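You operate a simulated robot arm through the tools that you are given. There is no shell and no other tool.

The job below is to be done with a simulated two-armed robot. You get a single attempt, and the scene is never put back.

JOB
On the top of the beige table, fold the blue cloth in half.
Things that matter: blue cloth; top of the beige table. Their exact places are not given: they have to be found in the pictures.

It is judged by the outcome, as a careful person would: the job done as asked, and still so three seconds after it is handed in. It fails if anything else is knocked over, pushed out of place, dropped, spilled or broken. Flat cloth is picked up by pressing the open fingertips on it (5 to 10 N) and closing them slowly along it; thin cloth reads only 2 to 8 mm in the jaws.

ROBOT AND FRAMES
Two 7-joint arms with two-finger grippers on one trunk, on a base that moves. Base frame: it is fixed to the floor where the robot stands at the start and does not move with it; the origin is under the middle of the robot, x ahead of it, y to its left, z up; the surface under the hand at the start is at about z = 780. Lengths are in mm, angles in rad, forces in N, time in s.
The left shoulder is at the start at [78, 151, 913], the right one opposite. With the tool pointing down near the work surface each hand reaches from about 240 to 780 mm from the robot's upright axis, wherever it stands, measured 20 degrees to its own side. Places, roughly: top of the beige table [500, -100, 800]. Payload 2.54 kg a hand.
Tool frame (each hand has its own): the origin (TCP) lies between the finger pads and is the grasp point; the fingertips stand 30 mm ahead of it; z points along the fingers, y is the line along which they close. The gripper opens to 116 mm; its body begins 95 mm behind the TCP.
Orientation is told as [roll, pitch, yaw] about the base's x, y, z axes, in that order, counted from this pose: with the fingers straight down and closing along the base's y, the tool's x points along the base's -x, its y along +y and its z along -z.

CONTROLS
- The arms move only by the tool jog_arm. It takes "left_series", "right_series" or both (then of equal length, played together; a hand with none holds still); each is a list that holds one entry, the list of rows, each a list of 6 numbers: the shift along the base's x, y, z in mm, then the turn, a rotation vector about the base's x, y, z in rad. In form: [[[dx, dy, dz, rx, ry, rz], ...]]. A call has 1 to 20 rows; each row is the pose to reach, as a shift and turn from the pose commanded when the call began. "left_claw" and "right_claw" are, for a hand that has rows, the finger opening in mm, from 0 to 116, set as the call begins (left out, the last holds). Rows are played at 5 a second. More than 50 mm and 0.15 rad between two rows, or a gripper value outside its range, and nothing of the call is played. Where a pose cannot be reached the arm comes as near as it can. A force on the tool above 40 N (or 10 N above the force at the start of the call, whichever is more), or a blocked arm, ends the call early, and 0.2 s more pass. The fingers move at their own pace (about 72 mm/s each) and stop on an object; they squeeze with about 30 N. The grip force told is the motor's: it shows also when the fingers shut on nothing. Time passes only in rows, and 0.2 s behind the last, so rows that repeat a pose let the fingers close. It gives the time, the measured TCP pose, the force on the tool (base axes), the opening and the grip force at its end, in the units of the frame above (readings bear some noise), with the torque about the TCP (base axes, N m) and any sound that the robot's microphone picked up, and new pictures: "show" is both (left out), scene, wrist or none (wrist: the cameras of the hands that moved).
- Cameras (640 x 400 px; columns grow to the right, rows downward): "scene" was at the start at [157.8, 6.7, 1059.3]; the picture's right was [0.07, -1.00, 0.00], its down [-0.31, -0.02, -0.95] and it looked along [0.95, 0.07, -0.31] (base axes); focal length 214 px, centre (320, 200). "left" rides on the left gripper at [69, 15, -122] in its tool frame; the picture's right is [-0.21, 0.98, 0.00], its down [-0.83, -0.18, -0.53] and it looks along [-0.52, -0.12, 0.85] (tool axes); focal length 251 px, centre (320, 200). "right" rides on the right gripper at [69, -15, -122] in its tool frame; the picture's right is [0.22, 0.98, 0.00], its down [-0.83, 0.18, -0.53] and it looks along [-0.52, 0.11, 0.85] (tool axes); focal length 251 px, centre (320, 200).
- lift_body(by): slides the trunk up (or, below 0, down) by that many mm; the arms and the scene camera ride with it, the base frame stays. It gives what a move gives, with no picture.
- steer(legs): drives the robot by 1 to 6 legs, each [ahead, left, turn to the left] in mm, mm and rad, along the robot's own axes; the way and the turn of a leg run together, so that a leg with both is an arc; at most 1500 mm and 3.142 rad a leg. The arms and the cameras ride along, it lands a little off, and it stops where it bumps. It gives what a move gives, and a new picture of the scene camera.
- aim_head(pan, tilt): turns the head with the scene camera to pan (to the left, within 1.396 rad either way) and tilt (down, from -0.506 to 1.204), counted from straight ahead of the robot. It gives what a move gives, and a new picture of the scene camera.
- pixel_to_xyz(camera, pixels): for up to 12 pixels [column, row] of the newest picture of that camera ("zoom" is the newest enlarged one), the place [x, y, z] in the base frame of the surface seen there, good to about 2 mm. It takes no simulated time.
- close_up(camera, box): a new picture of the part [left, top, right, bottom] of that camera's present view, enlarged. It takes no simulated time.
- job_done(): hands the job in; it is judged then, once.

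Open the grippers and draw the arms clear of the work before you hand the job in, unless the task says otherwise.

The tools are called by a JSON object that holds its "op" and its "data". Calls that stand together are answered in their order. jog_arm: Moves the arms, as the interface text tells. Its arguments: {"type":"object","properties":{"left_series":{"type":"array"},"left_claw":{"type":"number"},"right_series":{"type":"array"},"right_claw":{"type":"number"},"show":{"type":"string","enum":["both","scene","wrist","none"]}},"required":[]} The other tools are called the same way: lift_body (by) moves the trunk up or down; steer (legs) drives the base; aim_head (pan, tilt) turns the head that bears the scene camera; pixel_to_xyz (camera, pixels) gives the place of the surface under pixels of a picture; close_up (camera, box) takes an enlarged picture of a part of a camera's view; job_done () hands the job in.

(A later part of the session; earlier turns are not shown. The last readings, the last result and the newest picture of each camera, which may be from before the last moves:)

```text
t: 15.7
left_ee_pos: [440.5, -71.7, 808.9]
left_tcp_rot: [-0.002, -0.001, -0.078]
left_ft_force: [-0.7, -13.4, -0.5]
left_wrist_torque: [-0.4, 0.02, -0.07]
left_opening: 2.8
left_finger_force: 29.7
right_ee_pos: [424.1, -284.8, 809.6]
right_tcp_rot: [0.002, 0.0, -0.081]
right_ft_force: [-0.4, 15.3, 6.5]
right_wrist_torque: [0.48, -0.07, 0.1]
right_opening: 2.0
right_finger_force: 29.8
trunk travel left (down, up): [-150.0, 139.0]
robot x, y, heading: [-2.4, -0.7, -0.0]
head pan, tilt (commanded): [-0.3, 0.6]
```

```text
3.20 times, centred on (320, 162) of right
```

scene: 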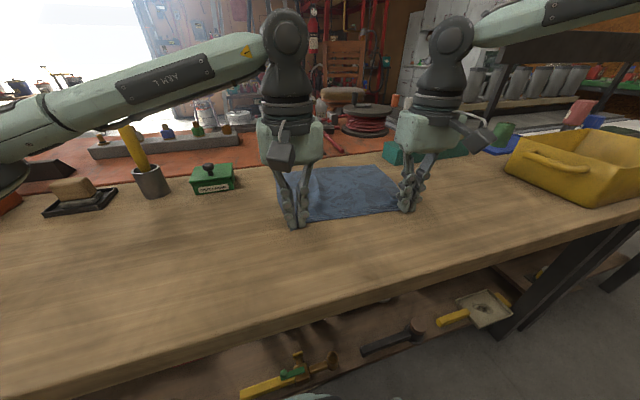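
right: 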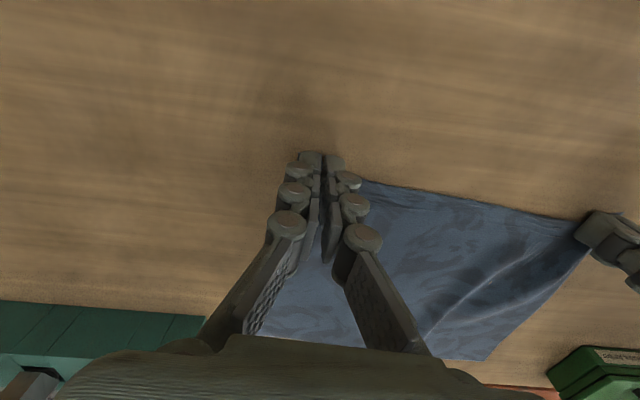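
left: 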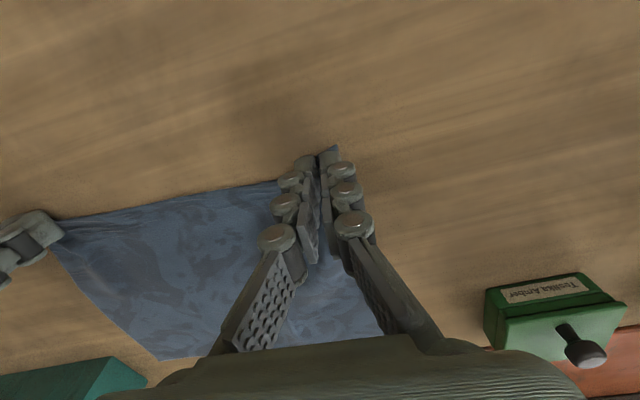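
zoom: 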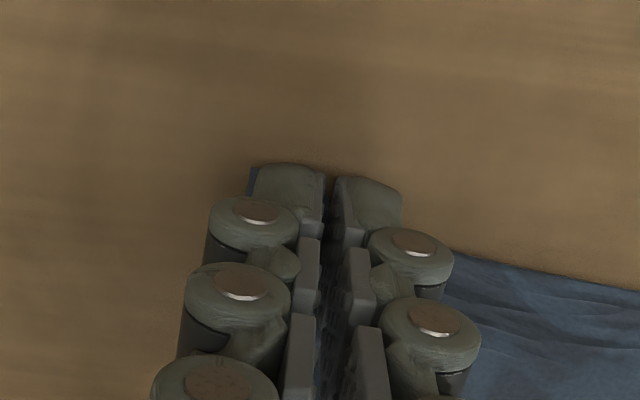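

The near edge is now taut between the hands (±13–15 N sideways) with openings 2.8 and 2.0 mm, so both grip the cloth. I relax the tension by 2.5 mm each inward and lift 20 mm to check the hold.

{"op": "jog_arm", "data": {"left_series": [[[0, -2.5, 1, 0, 0, 0], [1, -2.5, 8, 0, 0, 0], [2, -2.5, 20, 0, 0, 0], [2, -2.5, 20, 0, 0, 0]]], "right_series": [[[0, 2.5, 1, 0, 0, 0], [1, 2.5, 8, 0, 0, 0], [2, 2.5, 20, 0, 0, 0], [2, 2.5, 20, 0, 0, 0]]], "left_claw": 0, "right_claw": 0, "show": "both"}}

{"op": "close_up", "data": {"camera": "scene", "box": [230, 130, 470, 280]}}

```text
t: 16.6
left_ee_pos: [442.5, -74.3, 829.7]
left_tcp_rot: [-0.001, -0.001, -0.079]
left_ft_force: [-1.2, -5.3, 0.1]
left_wrist_torque: [0.08, 0.03, 0.0]
left_opening: 0.9
left_finger_force: 26.9
right_ee_pos: [425.3, -283.4, 828.7]
right_tcp_rot: [0.001, 0.0, -0.081]
right_ft_force: [1.2, 9.6, 0.8]
right_wrist_torque: [0.44, -0.04, 0.07]
right_opening: 0.2
right_finger_force: 25.3
trunk travel left (down, up): [-150.0, 139.0]
robot x, y, heading: [2.4, -1.1, -0.006]
head pan, tilt (commanded): [-0.3, 0.6]
```

scene: 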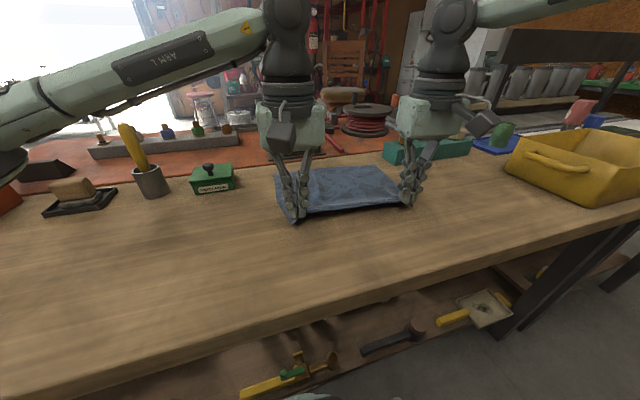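
right: 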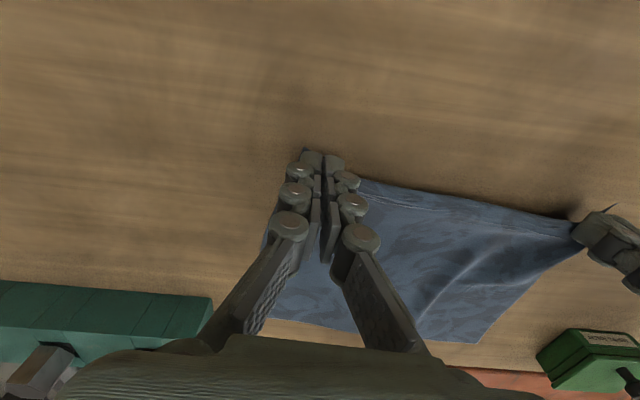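
left: 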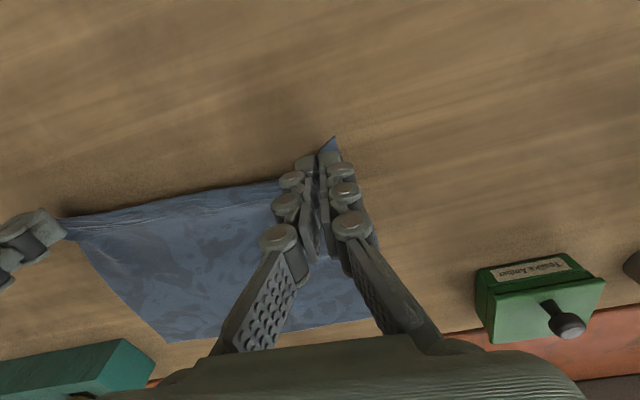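

```text
2.67 times, centred on (350, 205) of scene
```

zoom: 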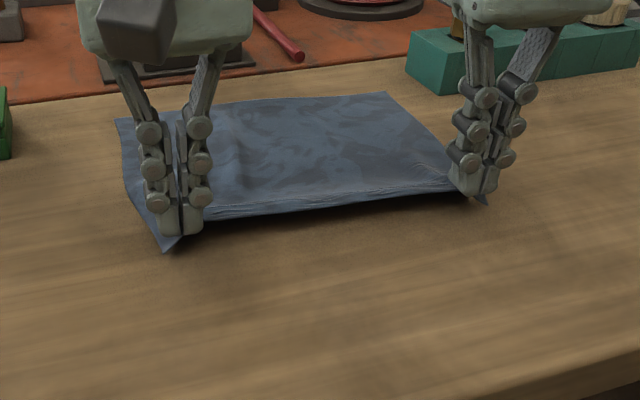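

The near edge rises with both hands, but the openings fell to 0.9 and 0.2 mm and sideways tension remains (5–10 N), so I relax 2 mm more inward each and look closely at the pinch points.

{"op": "jog_arm", "data": {"left_series": [[[0, -2, 0, 0, 0, 0], [0, -2, 0, 0, 0, 0]]], "right_series": [[[0, 2, 0, 0, 0, 0], [0, 2, 0, 0, 0, 0]]], "show": "none"}}

{"op": "close_up", "data": {"camera": "scene", "box": [260, 160, 340, 230]}}

{"op": "close_up", "data": {"camera": "scene", "box": [370, 150, 450, 220]}}

{"op": "close_up", "data": {"camera": "left", "box": [240, 110, 400, 210]}}

{"op": "close_up", "data": {"camera": "right", "box": [240, 110, 400, 210]}}

```text
t: 17.2
left_ee_pos: [442.9, -76.8, 829.2]
left_tcp_rot: [0.0, -0.001, -0.079]
left_ft_force: [-0.4, -2.2, 1.3]
left_wrist_torque: [-0.26, -0.01, -0.02]
left_opening: 0.1
left_finger_force: 25.1
right_ee_pos: [424.9, -280.8, 829.2]
right_tcp_rot: [-0.002, -0.001, -0.081]
right_ft_force: [0.3, 2.7, -0.5]
right_wrist_torque: [0.09, 0.02, 0.0]
right_opening: 4.0
right_finger_force: 28.3
trunk travel left (down, up): [-150.0, 139.0]
robot x, y, heading: [0.2, -1.2, 0.002]
head pan, tilt (commanded): [-0.3, 0.6]
```

```text
5.71 times, centred on (300, 195) of scene
```

zoom: 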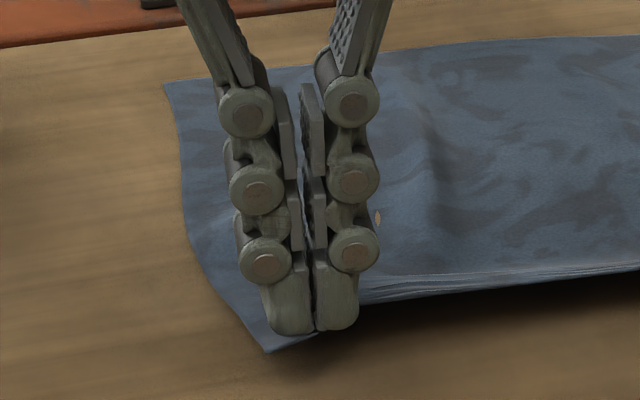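

```text
5.71 times, centred on (410, 185) of scene
```

zoom: 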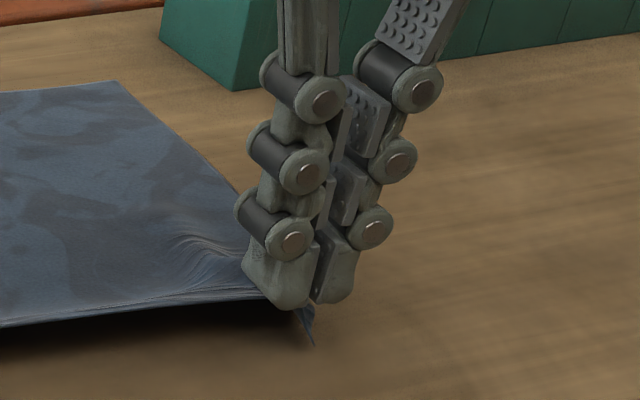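

```text
4.00 times, centred on (320, 160) of left
```

zoom: 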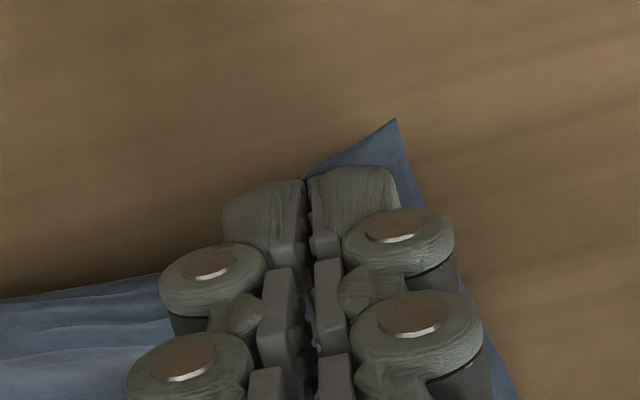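

```text
4.00 times, centred on (320, 160) of right
```

zoom: 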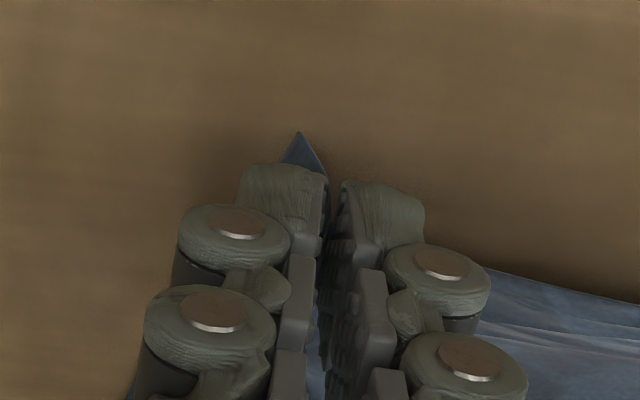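

The pinch is shallow: the left reads 0.1 mm and tension has drawn the ridge out toward the very tips. I set the edge back down (−19 mm), open to 30 mm, and look, in order to take a deeper pinch.

{"op": "jog_arm", "data": {"left_series": [[[0, 0, -8, 0, 0, 0], [0, 0, -15, 0, 0, 0], [0, 0, -19, 0, 0, 0], [0, 0, -19, 0, 0, 0]]], "right_series": [[[0, 0, -8, 0, 0, 0], [0, 0, -15, 0, 0, 0], [0, 0, -19, 0, 0, 0], [0, 0, -19, 0, 0, 0]]], "show": "none"}}

{"op": "jog_arm", "data": {"left_series": [[[0, 0, 0, 0, 0, 0], [0, 0, 3, 0, 0, 0], [0, 0, 8, 0, 0, 0], [0, 0, 15, 0, 0, 0]]], "right_series": [[[0, 0, 0, 0, 0, 0], [0, 0, 3, 0, 0, 0], [0, 0, 8, 0, 0, 0], [0, 0, 15, 0, 0, 0]]], "left_claw": 30, "right_claw": 30, "show": "both"}}

{"op": "close_up", "data": {"camera": "left", "box": [220, 100, 420, 225]}}

{"op": "close_up", "data": {"camera": "right", "box": [220, 100, 420, 225]}}

```text
t: 18.2
left_ee_pos: [442.0, -77.3, 811.2]
left_tcp_rot: [0.0, 0.0, -0.078]
left_ft_force: [-0.3, -2.9, 0.4]
left_wrist_torque: [-0.12, 0.01, -0.05]
left_opening: 2.7
left_finger_force: 27.2
right_ee_pos: [426.6, -281.0, 811.1]
right_tcp_rot: [0.001, -0.001, -0.082]
right_ft_force: [-0.1, 5.5, 0.7]
right_wrist_torque: [0.34, -0.02, 0.04]
right_opening: 1.2
right_finger_force: 25.9
trunk travel left (down, up): [-150.0, 139.0]
robot x, y, heading: [-0.8, 1.4, -0.002]
head pan, tilt (commanded): [-0.3, 0.6]
```

```text
t: 19.2
left_ee_pos: [443.6, -77.6, 825.6]
left_tcp_rot: [0.0, -0.001, -0.079]
left_ft_force: [0.1, -0.8, 0.4]
left_wrist_torque: [-0.01, 0.02, 0.0]
left_opening: 30.4
left_finger_force: 0.0
right_ee_pos: [425.9, -280.9, 825.7]
right_tcp_rot: [-0.001, 0.0, -0.081]
right_ft_force: [-0.5, 0.1, 0.1]
right_wrist_torque: [0.0, -0.01, 0.01]
right_opening: 29.9
right_finger_force: 0.0
trunk travel left (down, up): [-150.0, 139.0]
robot x, y, heading: [0.1, 0.4, 0.001]
head pan, tilt (commanded): [-0.3, 0.6]
```

scene: 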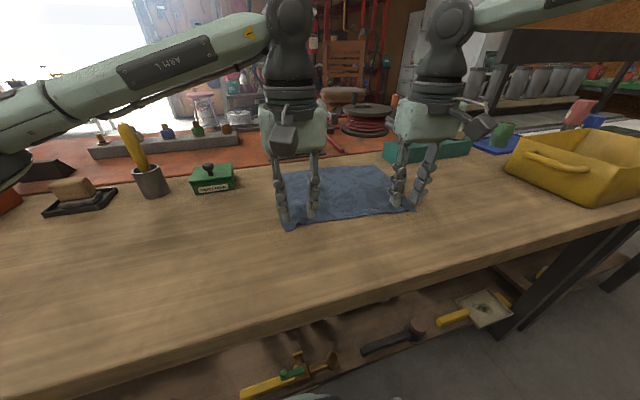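
right: 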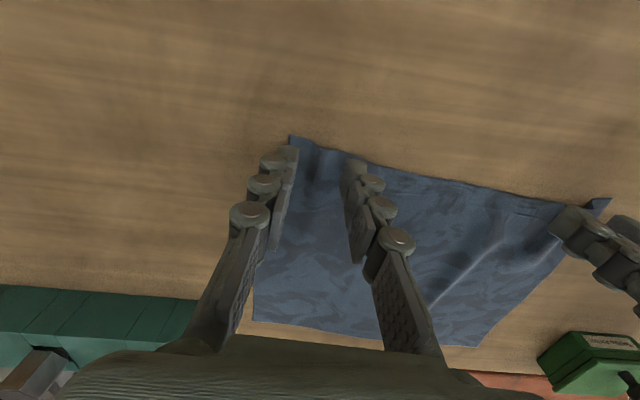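
left: 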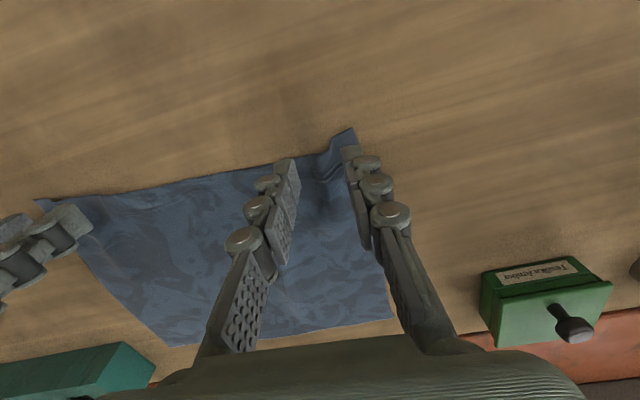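

```text
3.20 times, centred on (320, 162) of left
```

zoom: 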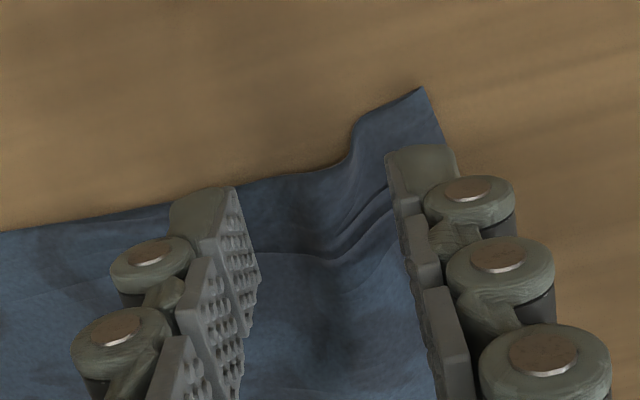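

```text
3.20 times, centred on (320, 162) of right
```

zoom: 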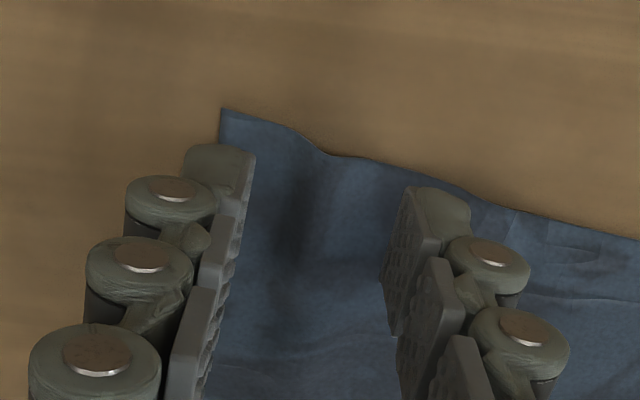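

The cloth relaxed nearly flat again, with corners at about zoom (420,88) left and (222,108) right. I measure the edge positions to place the next pinch 4–5 mm in from the edge.

{"op": "pixel_to_xyz", "data": {"camera": "left", "pixels": [[351, 128], [333, 140], [326, 151], [310, 155], [297, 157], [260, 166], [200, 178], [100, 194]]}}

{"op": "pixel_to_xyz", "data": {"camera": "right", "pixels": [[290, 136], [310, 141], [322, 149], [340, 152], [370, 163], [420, 174], [480, 185]]}}

{"op": "pixel_to_xyz", "data": {"camera": "scene", "pixels": [[278, 170], [381, 166], [290, 226], [412, 208], [340, 169]]}}

```text
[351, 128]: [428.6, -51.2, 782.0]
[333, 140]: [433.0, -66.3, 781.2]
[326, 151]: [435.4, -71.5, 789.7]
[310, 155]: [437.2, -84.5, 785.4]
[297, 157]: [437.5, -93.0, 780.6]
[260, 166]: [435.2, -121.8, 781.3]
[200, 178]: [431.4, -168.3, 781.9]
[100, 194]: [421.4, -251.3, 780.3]
```

```text
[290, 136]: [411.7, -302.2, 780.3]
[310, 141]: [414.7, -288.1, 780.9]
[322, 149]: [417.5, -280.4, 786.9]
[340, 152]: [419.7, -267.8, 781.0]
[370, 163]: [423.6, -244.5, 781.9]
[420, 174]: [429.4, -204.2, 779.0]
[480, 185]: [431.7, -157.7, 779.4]
```

```text
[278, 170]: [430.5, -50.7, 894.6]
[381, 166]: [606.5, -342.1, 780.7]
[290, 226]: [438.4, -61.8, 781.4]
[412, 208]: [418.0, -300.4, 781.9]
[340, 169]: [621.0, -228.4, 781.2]
```

Corners are now at (429,-51) and (412,-302); edge x≈437 under the left hand, 417 under the right. I set the hands at x=edge+4, jaws 26 mm, with outer fingers just inside the corners, and come down close to the cloth.

{"op": "jog_arm", "data": {"left_series": [[[-2, 1.5, 0, 0, 0, 0], [-2, 1.5, -6, 0, 0, 0], [-2, 1.5, -12, 0, 0, 0], [-2, 1.5, -14, 0, 0, 0], [-2, 1.5, -14, 0, 0, 0]]], "right_series": [[[-4, 4, 0, 0, 0, 0], [-4, 4, -6, 0, 0, 0], [-4, 4, -12, 0, 0, 0], [-4, 4, -14, 0, 0, 0], [-4, 4, -14, 0, 0, 0]]], "left_claw": 27, "right_claw": 27, "show": "none"}}

{"op": "close_up", "data": {"camera": "left", "box": [220, 100, 420, 225]}}

{"op": "close_up", "data": {"camera": "right", "box": [220, 100, 420, 225]}}

```text
t: 20.4
left_ee_pos: [441.7, -76.4, 811.4]
left_tcp_rot: [-0.001, 0.0, -0.078]
left_ft_force: [0.7, -0.3, -0.8]
left_wrist_torque: [-0.02, -0.01, -0.01]
left_opening: 27.0
left_finger_force: 0.0
right_ee_pos: [421.4, -276.4, 810.8]
right_tcp_rot: [-0.001, -0.002, -0.081]
right_ft_force: [0.7, 0.1, 2.3]
right_wrist_torque: [-0.01, -0.01, 0.0]
right_opening: 26.8
right_finger_force: 0.1
trunk travel left (down, up): [-150.0, 139.0]
robot x, y, heading: [-3.5, 0.6, 0.0]
head pan, tilt (commanded): [-0.3, 0.6]
```

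```text
3.20 times, centred on (320, 162) of left
```

zoom: 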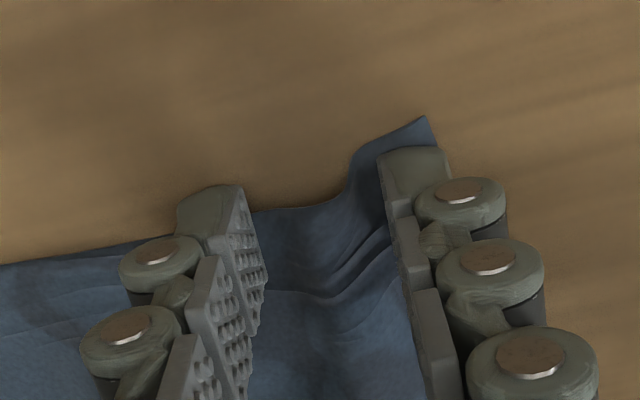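

```text
3.20 times, centred on (320, 162) of right
```

zoom: 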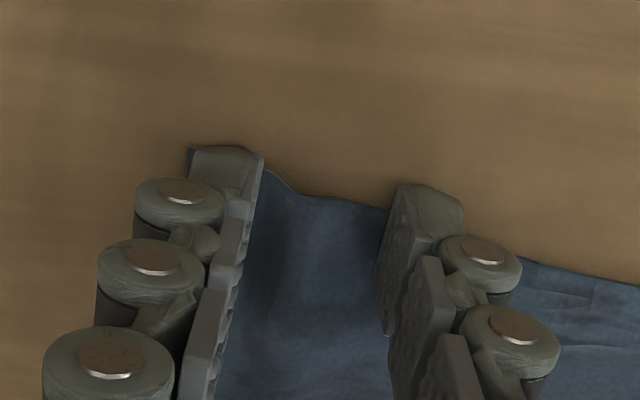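

Edge lies about 3–5 mm outside the tip centres (left edge zoom row ≈207, right ≈197, tips ≈213). I shift 3 and 2 mm further in and press down about 2 mm.

{"op": "jog_arm", "data": {"left_series": [[[3, 0, 1, 0, 0, 0], [3, 0, -1.2, 0, 0, 0], [3, 0, -2.4, 0, 0, 0], [3, 0, -2.4, 0, 0, 0]]], "right_series": [[[2, 0, 2, 0, 0, 0], [2, 0, -0.8, 0, 0, 0], [2, 0, -1.8, 0, 0, 0], [2, 0, -1.8, 0, 0, 0]]], "show": "none"}}

```text
t: 21.4
left_ee_pos: [444.8, -76.0, 810.2]
left_tcp_rot: [-0.001, -0.005, -0.078]
left_ft_force: [2.3, 1.1, 11.2]
left_wrist_torque: [0.15, -0.03, -0.02]
left_opening: 26.9
left_finger_force: 0.6
right_ee_pos: [422.9, -277.6, 809.6]
right_tcp_rot: [0.0, -0.002, -0.08]
right_ft_force: [1.4, -0.2, 4.4]
right_wrist_torque: [-0.03, -0.04, 0.0]
right_opening: 27.0
right_finger_force: 0.1
trunk travel left (down, up): [-150.0, 139.0]
robot x, y, heading: [-0.1, -1.4, 0.006]
head pan, tilt (commanded): [-0.3, 0.6]
```

Pressing at 11.2 N left and 4.4 N right. I close to 19 mm with the inner fingers held in place (hands move 4 mm inward), left up 0.2 mm and right down 0.5 mm.

{"op": "jog_arm", "data": {"left_series": [[[0, -4, 0.2, 0, 0, 0], [0, -4, 0.2, 0, 0, 0]]], "right_series": [[[0, 4, -0.5, 0, 0, 0], [0, 4, -0.5, 0, 0, 0]]], "left_claw": 19, "right_claw": 19, "show": "none"}}

{"op": "jog_arm", "data": {"left_series": [[[0, -4, 0, 0, 0, 0], [0, -4, 0, 0, 0, 0]]], "right_series": [[[0, 4, -0.2, 0, 0, 0], [0, 4, -0.2, 0, 0, 0]]], "left_claw": 11, "right_claw": 11, "show": "none"}}

{"op": "close_up", "data": {"camera": "left", "box": [220, 100, 420, 225]}}

{"op": "close_up", "data": {"camera": "right", "box": [220, 100, 420, 225]}}

```text
t: 22.1
left_ee_pos: [443.4, -80.7, 811.1]
left_tcp_rot: [0.0, -0.003, -0.077]
left_ft_force: [0.5, 3.9, 13.1]
left_wrist_torque: [0.25, -0.05, 0.01]
left_opening: 19.2
left_finger_force: 0.6
right_ee_pos: [422.4, -271.9, 810.9]
right_tcp_rot: [0.0, -0.004, -0.08]
right_ft_force: [0.2, -1.6, 7.9]
right_wrist_torque: [-0.1, -0.08, 0.0]
right_opening: 18.9
right_finger_force: 0.2
trunk travel left (down, up): [-150.0, 139.0]
robot x, y, heading: [0.6, 0.3, 0.002]
head pan, tilt (commanded): [-0.3, 0.6]
```

```text
t: 22.6
left_ee_pos: [443.5, -83.5, 809.9]
left_tcp_rot: [0.0, -0.001, -0.08]
left_ft_force: [-0.8, 0.9, 4.3]
left_wrist_torque: [0.04, 0.02, 0.01]
left_opening: 10.5
left_finger_force: 0.1
right_ee_pos: [422.8, -267.7, 810.0]
right_tcp_rot: [0.0, -0.002, -0.082]
right_ft_force: [-1.9, -1.9, 8.8]
right_wrist_torque: [-0.12, 0.01, 0.0]
right_opening: 10.2
right_finger_force: 0.0
trunk travel left (down, up): [-150.0, 139.0]
robot x, y, heading: [0.4, 1.4, 0.005]
head pan, tilt (commanded): [-0.3, 0.6]
```

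```text
3.20 times, centred on (320, 162) of left
```

zoom: 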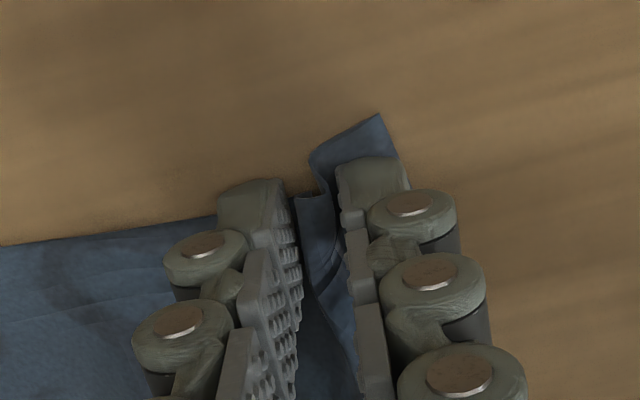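

```text
3.20 times, centred on (320, 162) of right
```

zoom: 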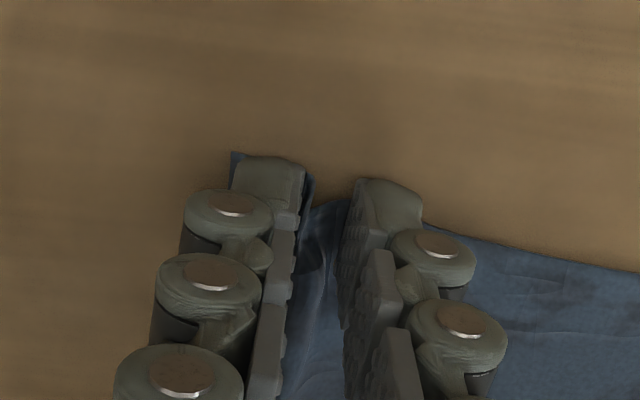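

The ridges stand nicely between the jaws at the edge. I finish closing with a last 3.5 mm inward shift and hold.

{"op": "jog_arm", "data": {"left_series": [[[0, -3.5, -0.2, 0, 0, 0], [0, -3.5, -0.2, 0, 0, 0], [0, -3.5, -0.2, 0, 0, 0], [0, -3.5, -0.2, 0, 0, 0]]], "right_series": [[[0, 3.5, 0, 0, 0, 0], [0, 3.5, 0, 0, 0, 0], [0, 3.5, 0, 0, 0, 0], [0, 3.5, 0, 0, 0, 0]]], "left_claw": 0, "right_claw": 0, "show": "none"}}

{"op": "close_up", "data": {"camera": "left", "box": [220, 100, 420, 225]}}

{"op": "close_up", "data": {"camera": "right", "box": [220, 100, 420, 225]}}

{"op": "close_up", "data": {"camera": "scene", "box": [230, 130, 470, 280]}}

```text
t: 23.6
left_ee_pos: [442.9, -88.8, 809.9]
left_tcp_rot: [-0.001, 0.001, -0.078]
left_ft_force: [-0.4, 0.9, 0.0]
left_wrist_torque: [0.0, 0.0, -0.01]
left_opening: 5.6
left_finger_force: 35.0
right_ee_pos: [425.0, -265.5, 809.7]
right_tcp_rot: [0.001, 0.001, -0.08]
right_ft_force: [0.6, 0.6, 1.1]
right_wrist_torque: [0.01, -0.03, 0.01]
right_opening: 3.9
right_finger_force: 27.0
trunk travel left (down, up): [-150.0, 139.0]
robot x, y, heading: [-2.1, -0.2, -0.003]
head pan, tilt (commanded): [-0.3, 0.6]
```

```text
3.20 times, centred on (320, 162) of left
```

zoom: 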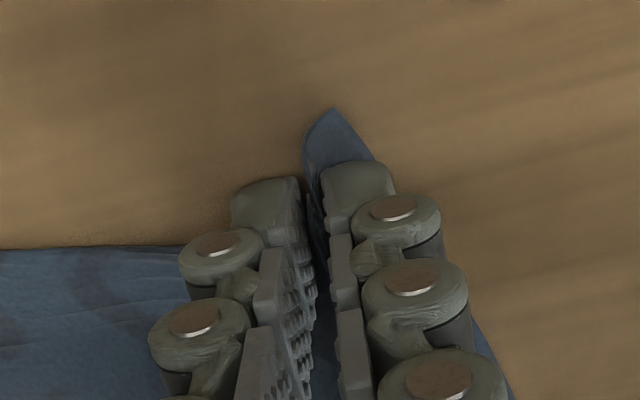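

```text
3.20 times, centred on (320, 162) of right
```

zoom: 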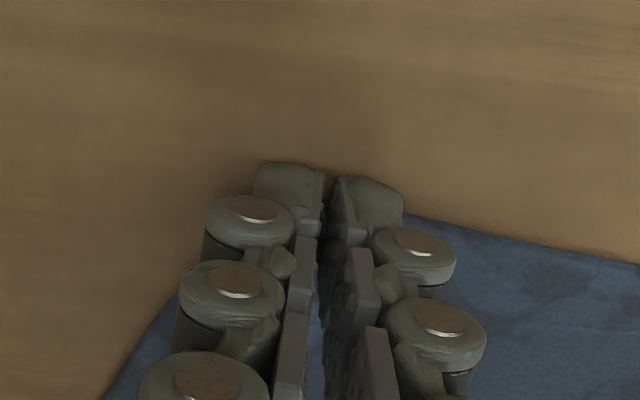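

```text
2.67 times, centred on (350, 205) of scene
```

zoom: 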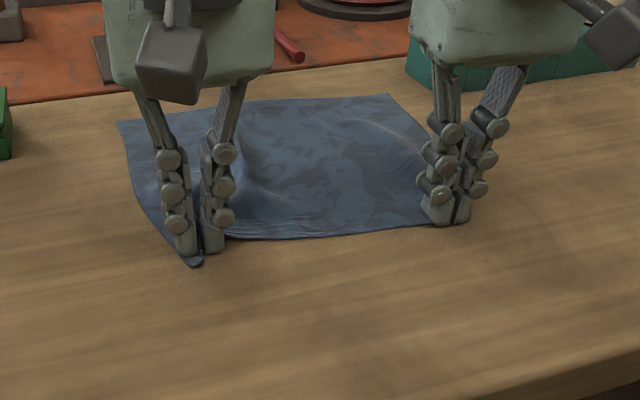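

Good pinches on both sides (5.6 and 3.9 mm, grip 35/27 N) with no sideways tension. I check the far corners' present places (scene (274,176) and (376,166)) and lift 25 mm to test the hold.

{"op": "pixel_to_xyz", "data": {"camera": "zoom", "pixels": [[120, 124], [388, 97], [300, 100], [435, 160], [150, 190]]}}

{"op": "jog_arm", "data": {"left_series": [[[0, 0, 3, 0, 0, 0], [1, 0, 9, 0, 0, 0], [2, 0, 17, 0, 0, 0], [4, 0, 25, 0, 0, 0], [4, 0, 25, 0, 0, 0]]], "right_series": [[[0, 0, 3, 0, 0, 0], [1, 0, 9, 0, 0, 0], [2, 0, 17, 0, 0, 0], [4, 0, 25, 0, 0, 0], [4, 0, 25, 0, 0, 0]]], "show": "both"}}

{"op": "close_up", "data": {"camera": "scene", "box": [230, 130, 470, 280]}}

```text
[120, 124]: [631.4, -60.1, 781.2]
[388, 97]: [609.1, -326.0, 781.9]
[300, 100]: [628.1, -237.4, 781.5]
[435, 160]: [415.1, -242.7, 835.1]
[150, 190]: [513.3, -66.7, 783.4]
```

```text
t: 24.9
left_ee_pos: [447.9, -88.8, 836.0]
left_tcp_rot: [0.0, 0.0, -0.078]
left_ft_force: [0.3, -0.4, 4.3]
left_wrist_torque: [0.12, -0.04, -0.03]
left_opening: 0.6
left_finger_force: 23.4
right_ee_pos: [428.0, -266.3, 834.0]
right_tcp_rot: [0.001, -0.001, -0.079]
right_ft_force: [1.3, -0.2, 3.5]
right_wrist_torque: [-0.04, -0.03, -0.01]
right_opening: 0.9
right_finger_force: 31.5
trunk travel left (down, up): [-150.0, 139.0]
robot x, y, heading: [-0.6, -2.5, 0.001]
head pan, tilt (commanded): [-0.3, 0.6]
```

scene: 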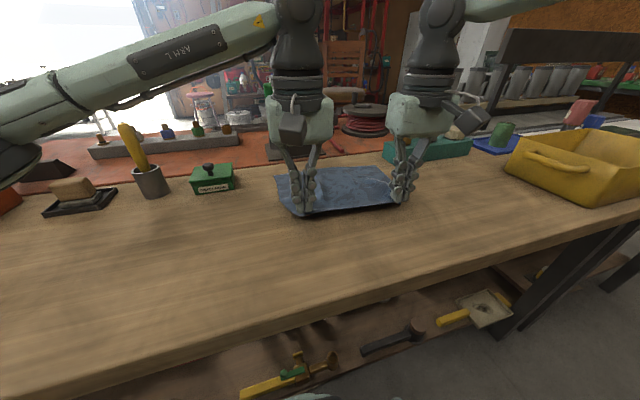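
right: 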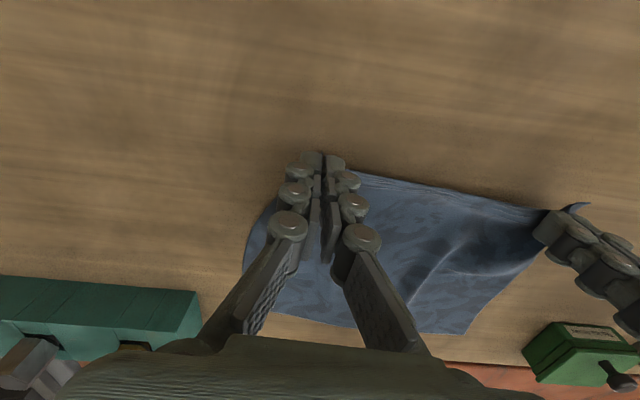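
left: 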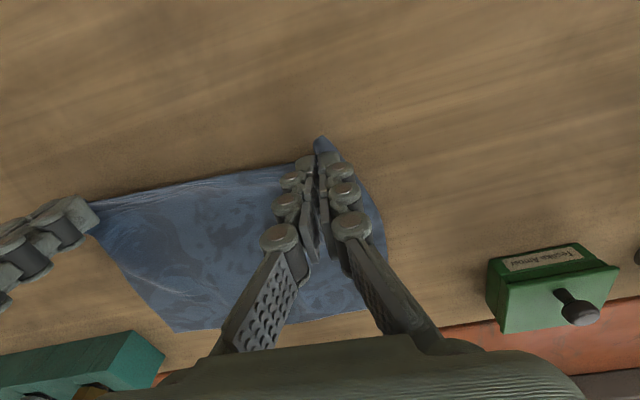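

```text
2.67 times, centred on (350, 205) of scene
```

zoom: 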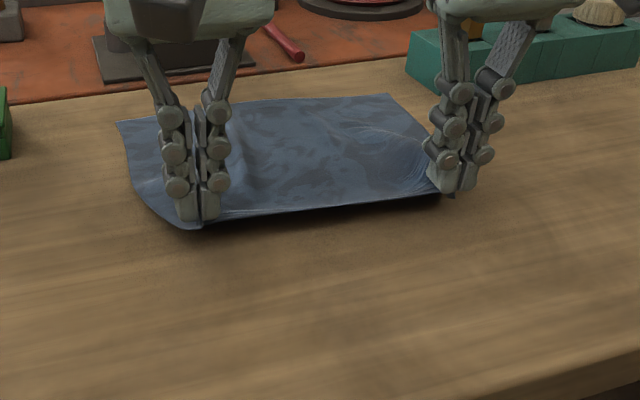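

The edge lifts with both hands. I measure the far corners more exactly in the zoom (about (116,121) and (390,94)) to set the landing line.

{"op": "pixel_to_xyz", "data": {"camera": "zoom", "pixels": [[117, 121], [119, 122], [389, 94], [391, 96], [388, 95], [250, 101], [250, 104], [320, 98], [180, 109], [150, 118]]}}

{"op": "close_up", "data": {"camera": "scene", "box": [260, 155, 340, 205]}}

{"op": "close_up", "data": {"camera": "scene", "box": [340, 150, 420, 200]}}

```text
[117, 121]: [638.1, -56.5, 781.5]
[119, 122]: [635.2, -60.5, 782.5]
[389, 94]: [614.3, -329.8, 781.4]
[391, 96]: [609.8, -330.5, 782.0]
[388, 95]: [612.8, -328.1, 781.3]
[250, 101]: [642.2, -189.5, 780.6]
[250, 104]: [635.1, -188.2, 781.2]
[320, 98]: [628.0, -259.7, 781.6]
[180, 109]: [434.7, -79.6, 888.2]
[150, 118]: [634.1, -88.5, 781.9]
```

```text
8.00 times, centred on (300, 180) of scene
```

zoom: 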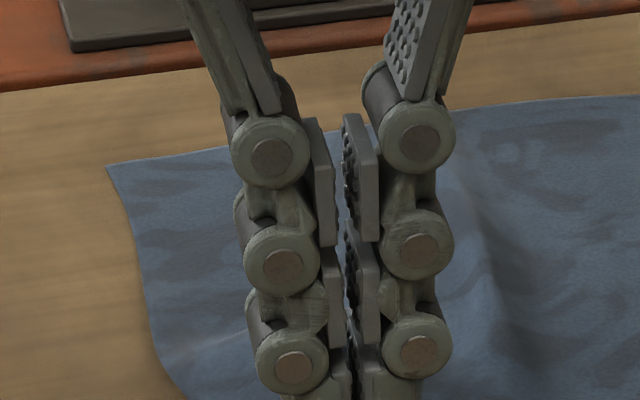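

```text
8.00 times, centred on (380, 175) of scene
```

zoom: 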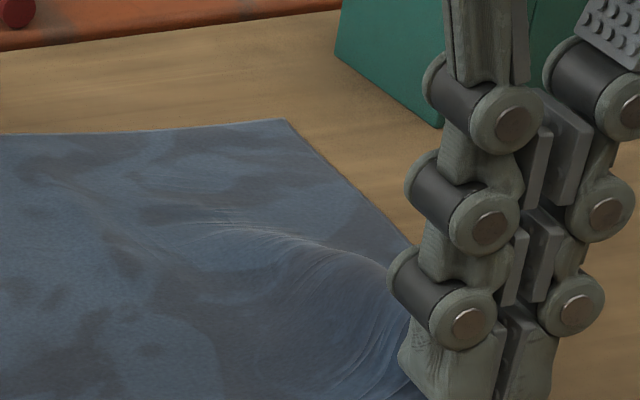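

Far corners are now at about (637,-58) and (613,-330), so the landing for the near edge is about 165 mm ahead. I swing both hands through the first half of an arc (up and forward) and check.

{"op": "jog_arm", "data": {"left_series": [[[5.5, -0.5, 11.7, 0, 0, 0], [12.7, -1.1, 22.2, 0, 0, 0], [21.7, -1.9, 31.5, 0, 0, 0], [32.1, -2.9, 39.4, 0, 0, 0], [43.7, -3.9, 45.5, 0, 0, 0], [56.3, -5.0, 50.0, 0, 0, 0], [69.4, -6.2, 52.5, 0, 0, 0], [82.9, -7.4, 52.9, 0, 0, 0]]], "right_series": [[[5.5, -0.5, 11.7, 0, 0, 0], [12.7, -1.1, 22.2, 0, 0, 0], [21.7, -1.9, 31.5, 0, 0, 0], [32.1, -2.9, 39.4, 0, 0, 0], [43.7, -3.9, 45.5, 0, 0, 0], [56.3, -5.0, 50.0, 0, 0, 0], [69.4, -6.2, 52.5, 0, 0, 0], [82.9, -7.4, 52.9, 0, 0, 0]]], "show": "both"}}

{"op": "close_up", "data": {"camera": "scene", "box": [230, 130, 470, 280]}}

```text
t: 26.6
left_ee_pos: [530.9, -94.9, 886.9]
left_tcp_rot: [0.001, -0.001, -0.08]
left_ft_force: [1.9, -0.4, 2.4]
left_wrist_torque: [-0.13, 0.07, 0.03]
left_opening: 0.6
left_finger_force: 23.8
right_ee_pos: [510.5, -272.7, 888.5]
right_tcp_rot: [0.0, 0.0, -0.08]
right_ft_force: [0.1, -0.2, 3.0]
right_wrist_torque: [-0.31, -0.04, -0.04]
right_opening: 0.8
right_finger_force: 24.1
trunk travel left (down, up): [-150.0, 139.0]
robot x, y, heading: [-3.1, -1.7, -0.0]
head pan, tilt (commanded): [-0.3, 0.6]
```

scene: 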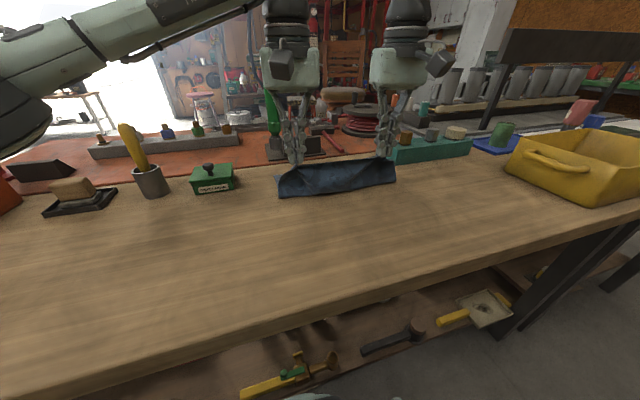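
right: 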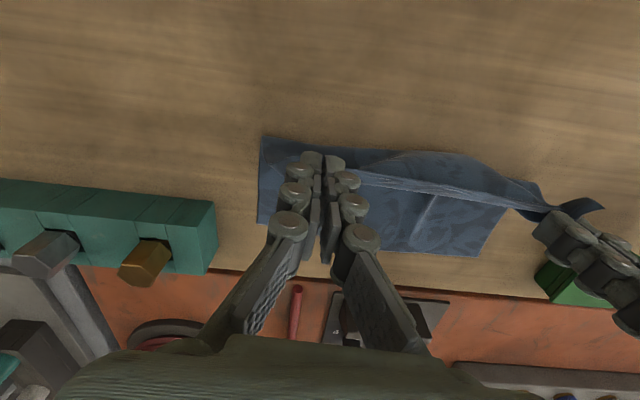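
left: 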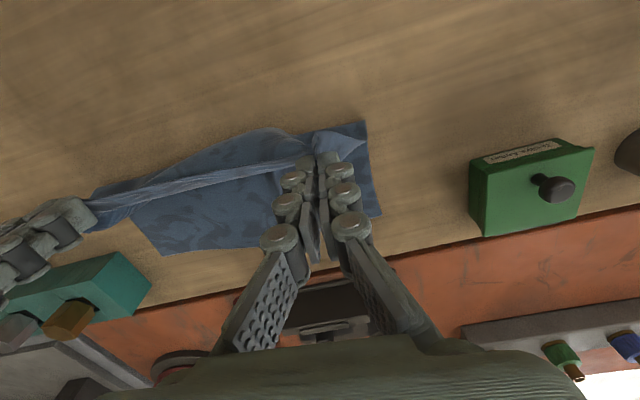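

```text
2.67 times, centred on (350, 205) of scene
```

zoom: 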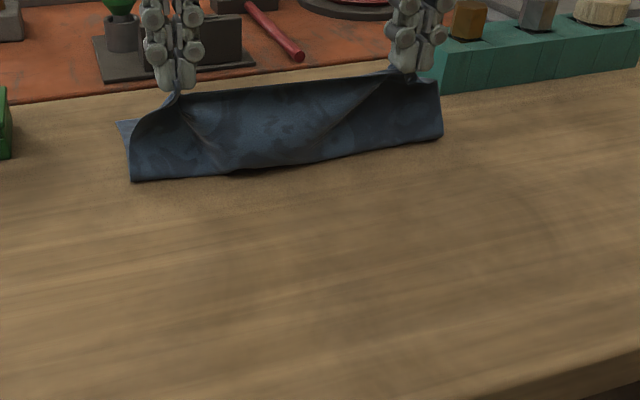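

The hold is firm and the front half hangs from both hands. I check the fold line (zoom (132,180) to (443,138)) and the far edge in the wrist pictures before the second half.

{"op": "pixel_to_xyz", "data": {"camera": "zoom", "pixels": [[134, 178], [441, 136], [230, 172], [330, 157], [440, 85], [120, 124]]}}

{"op": "pixel_to_xyz", "data": {"camera": "right", "pixels": [[259, 222], [485, 256], [264, 138], [430, 155], [500, 210]]}}

{"op": "pixel_to_xyz", "data": {"camera": "left", "pixels": [[380, 214], [366, 123], [161, 253], [260, 130], [330, 140]]}}

```text
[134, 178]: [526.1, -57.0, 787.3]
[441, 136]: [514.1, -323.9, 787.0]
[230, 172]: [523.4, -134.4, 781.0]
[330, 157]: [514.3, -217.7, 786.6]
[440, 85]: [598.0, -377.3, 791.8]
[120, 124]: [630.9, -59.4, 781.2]
```

```text
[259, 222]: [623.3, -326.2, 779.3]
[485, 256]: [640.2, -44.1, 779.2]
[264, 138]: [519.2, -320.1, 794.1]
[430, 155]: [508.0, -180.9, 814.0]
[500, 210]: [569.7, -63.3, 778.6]
```

```text
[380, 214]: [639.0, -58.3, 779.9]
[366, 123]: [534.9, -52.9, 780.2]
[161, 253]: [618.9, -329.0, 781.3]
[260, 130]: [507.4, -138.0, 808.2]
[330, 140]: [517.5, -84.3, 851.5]
```

The fold line sits at x≈528 (left) to 513 (right), right in the middle of the sheet, with far corners at (639,-58) and (619,-329). I play the second half of the arc, spreading the hands 6 mm each to take up slack, ending with tips a few mm above the table short of the far edge.

{"op": "jog_arm", "data": {"left_series": [[[14.8, 0, -1.5, 0, 0, 0], [29.1, 0, -4.9, 0, 0, 0], [42.6, 0, -10.2, 0, 0, 0], [54.9, 0, -17.2, 0, 0, 0], [65.7, -0.3, -25.8, 0, 0, 0], [74.7, -0.6, -35.7, 0, 0, 0], [81.8, -0.8, -46.8, 0, 0, 0], [85.7, -1, -55.5, 0, 0, 0], [86, -1, -63, 0, 0, 0], [86, -1, -68, 0, 0, 0], [86, -1, -68, 0, 0, 0]]], "right_series": [[[14.8, -2, -1.5, 0, 0, 0], [29.1, -4, -4.9, 0, 0, 0], [42.6, -6, -10.2, 0, 0, 0], [54.9, -8, -17.2, 0, 0, 0], [65.7, -10, -25.8, 0, 0, 0], [74.7, -11, -35.7, 0, 0, 0], [81.8, -12, -46.8, 0, 0, 0], [85.7, -13, -55.5, 0, 0, 0], [86, -13, -63, 0, 0, 0], [86, -13, -68, 0, 0, 0], [86, -13, -68, 0, 0, 0]]], "show": "both"}}

{"op": "close_up", "data": {"camera": "scene", "box": [240, 120, 440, 245]}}

```text
t: 29.1
left_ee_pos: [616.7, -97.0, 818.8]
left_tcp_rot: [0.001, 0.0, -0.079]
left_ft_force: [-0.9, -8.3, 0.6]
left_wrist_torque: [0.09, 0.06, 0.02]
left_opening: 0.1
left_finger_force: 25.5
right_ee_pos: [596.5, -284.2, 819.4]
right_tcp_rot: [0.0, 0.001, -0.079]
right_ft_force: [1.0, 2.6, -2.3]
right_wrist_torque: [0.12, -0.01, -0.03]
right_opening: 4.0
right_finger_force: 36.3
trunk travel left (down, up): [-150.0, 139.0]
robot x, y, heading: [1.2, -1.3, -0.001]
head pan, tilt (commanded): [-0.3, 0.6]
```

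scene: 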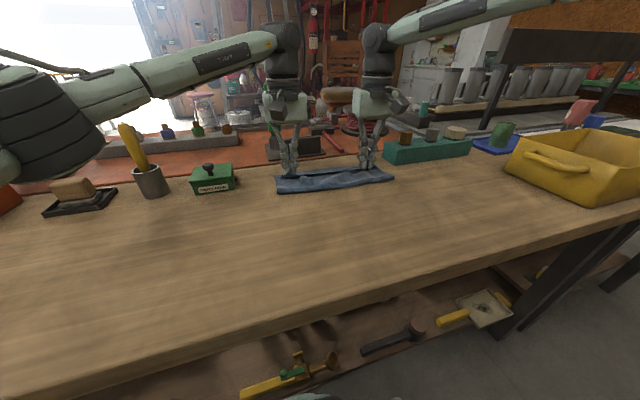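
right: 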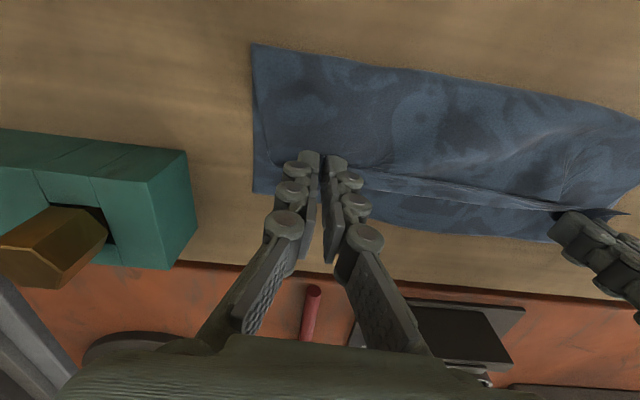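
left: 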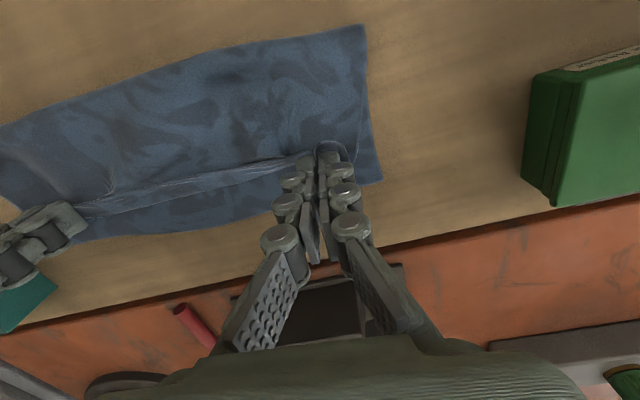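

```text
3.20 times, centred on (340, 182) of scene
```

zoom: 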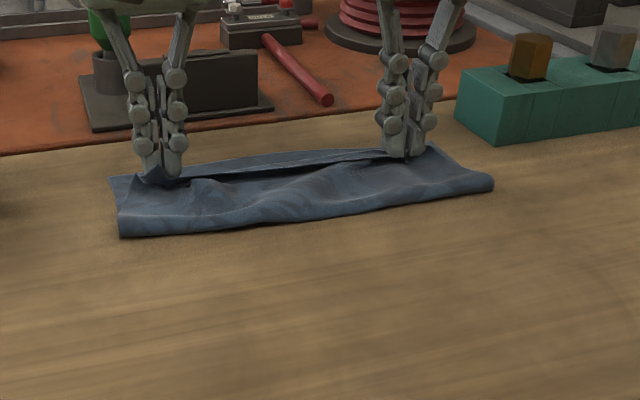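

The near edge now hovers over the far half, somewhat short of the far edge (right picture: near edge about (450,190), far edge about (450,232)). I measure near edge, far edge and fold line to decide how much further to carry it.

{"op": "pixel_to_xyz", "data": {"camera": "right", "pixels": [[450, 191], [450, 200], [400, 225], [450, 234], [254, 190], [252, 45], [400, 75], [500, 95], [270, 190], [500, 208]]}}

{"op": "pixel_to_xyz", "data": {"camera": "left", "pixels": [[380, 181], [363, 27], [230, 172], [230, 180], [200, 222], [100, 238], [330, 142], [345, 152], [250, 45], [100, 95]]}}

{"op": "pixel_to_xyz", "data": {"camera": "zoom", "pixels": [[122, 230], [490, 184], [300, 219], [300, 158], [110, 180], [436, 148], [280, 170], [330, 163]]}}

```text
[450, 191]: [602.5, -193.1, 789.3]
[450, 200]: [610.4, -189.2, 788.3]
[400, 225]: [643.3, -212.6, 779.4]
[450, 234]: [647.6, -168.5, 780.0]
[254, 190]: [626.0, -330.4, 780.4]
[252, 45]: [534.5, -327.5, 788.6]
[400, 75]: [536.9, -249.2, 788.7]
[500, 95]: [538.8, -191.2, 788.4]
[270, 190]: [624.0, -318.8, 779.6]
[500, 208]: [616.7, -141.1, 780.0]
```

```text
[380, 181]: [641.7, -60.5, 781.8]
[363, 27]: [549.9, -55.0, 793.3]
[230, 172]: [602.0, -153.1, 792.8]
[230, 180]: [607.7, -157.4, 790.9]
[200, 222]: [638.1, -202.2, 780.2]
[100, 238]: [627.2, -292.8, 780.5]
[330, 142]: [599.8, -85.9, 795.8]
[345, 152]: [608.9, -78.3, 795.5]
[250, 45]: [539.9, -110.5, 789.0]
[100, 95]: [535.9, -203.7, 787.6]
```

```text
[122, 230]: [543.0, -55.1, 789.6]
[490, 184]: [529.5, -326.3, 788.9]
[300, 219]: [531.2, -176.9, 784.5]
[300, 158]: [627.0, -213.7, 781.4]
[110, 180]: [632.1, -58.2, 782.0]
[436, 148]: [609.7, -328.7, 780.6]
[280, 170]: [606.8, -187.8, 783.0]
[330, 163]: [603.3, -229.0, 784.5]
```

The near edge is at x≈605–612 against a far edge at x≈643 in the middle, while the upper layer still has slack bulges. I raise 4 mm and carry both hands 24 mm further forward, easing 2 mm of sideways tension on the left.

{"op": "jog_arm", "data": {"left_series": [[[2, -1, 4, 0, 0, 0], [8, -2, 5, 0, 0, 0], [14, -2, 5, 0, 0, 0], [20, -2, 5, 0, 0, 0], [24, -2, 5, 0, 0, 0], [24, -2, 5, 0, 0, 0]]], "right_series": [[[2, 0, 4, 0, 0, 0], [8, 0, 5, 0, 0, 0], [14, 0, 5, 0, 0, 0], [20, -1, 5, 0, 0, 0], [24, -1, 5, 0, 0, 0], [24, -1, 5, 0, 0, 0]]], "show": "both"}}

{"op": "close_up", "data": {"camera": "scene", "box": [240, 120, 440, 245]}}

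```text
t: 30.4
left_ee_pos: [641.6, -98.9, 824.8]
left_tcp_rot: [0.0, 0.0, -0.078]
left_ft_force: [0.0, -2.0, -1.1]
left_wrist_torque: [0.01, -0.04, 0.02]
left_opening: 4.3
left_finger_force: 36.4
right_ee_pos: [620.8, -287.3, 825.0]
right_tcp_rot: [-0.001, 0.0, -0.079]
right_ft_force: [-0.6, 1.6, -0.1]
right_wrist_torque: [0.04, -0.05, -0.02]
right_opening: 3.0
right_finger_force: 27.0
trunk travel left (down, up): [-150.0, 139.0]
robot x, y, heading: [-0.5, -1.1, 0.004]
head pan, tilt (commanded): [-0.3, 0.6]
```

scene: 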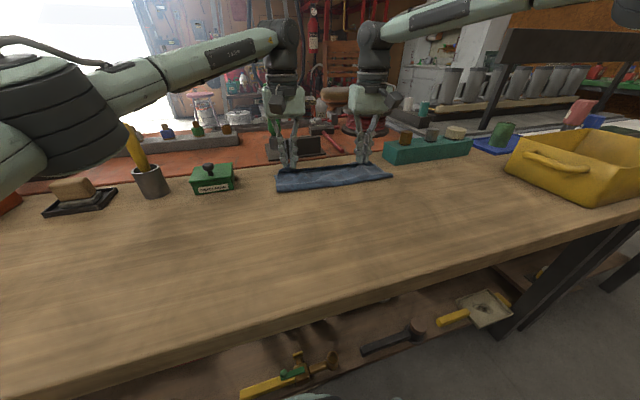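
right: 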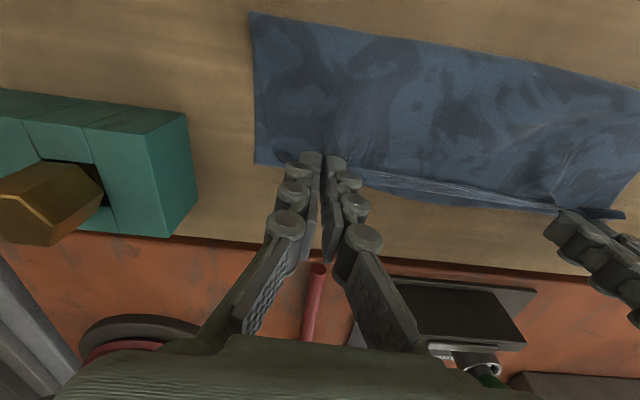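
left: 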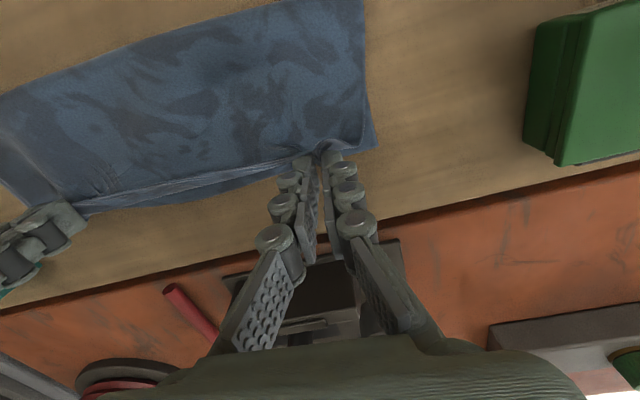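

```text
3.20 times, centred on (340, 182) of scene
```

zoom: 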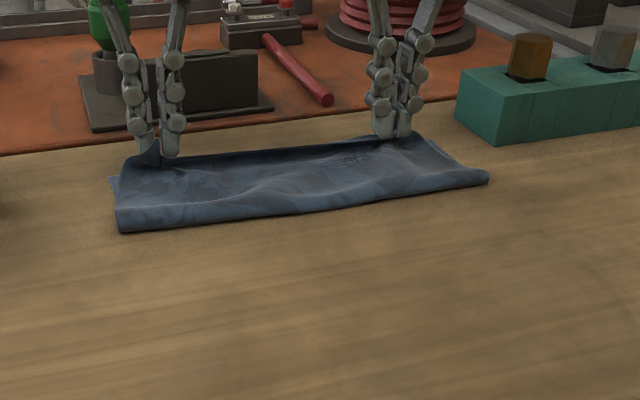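

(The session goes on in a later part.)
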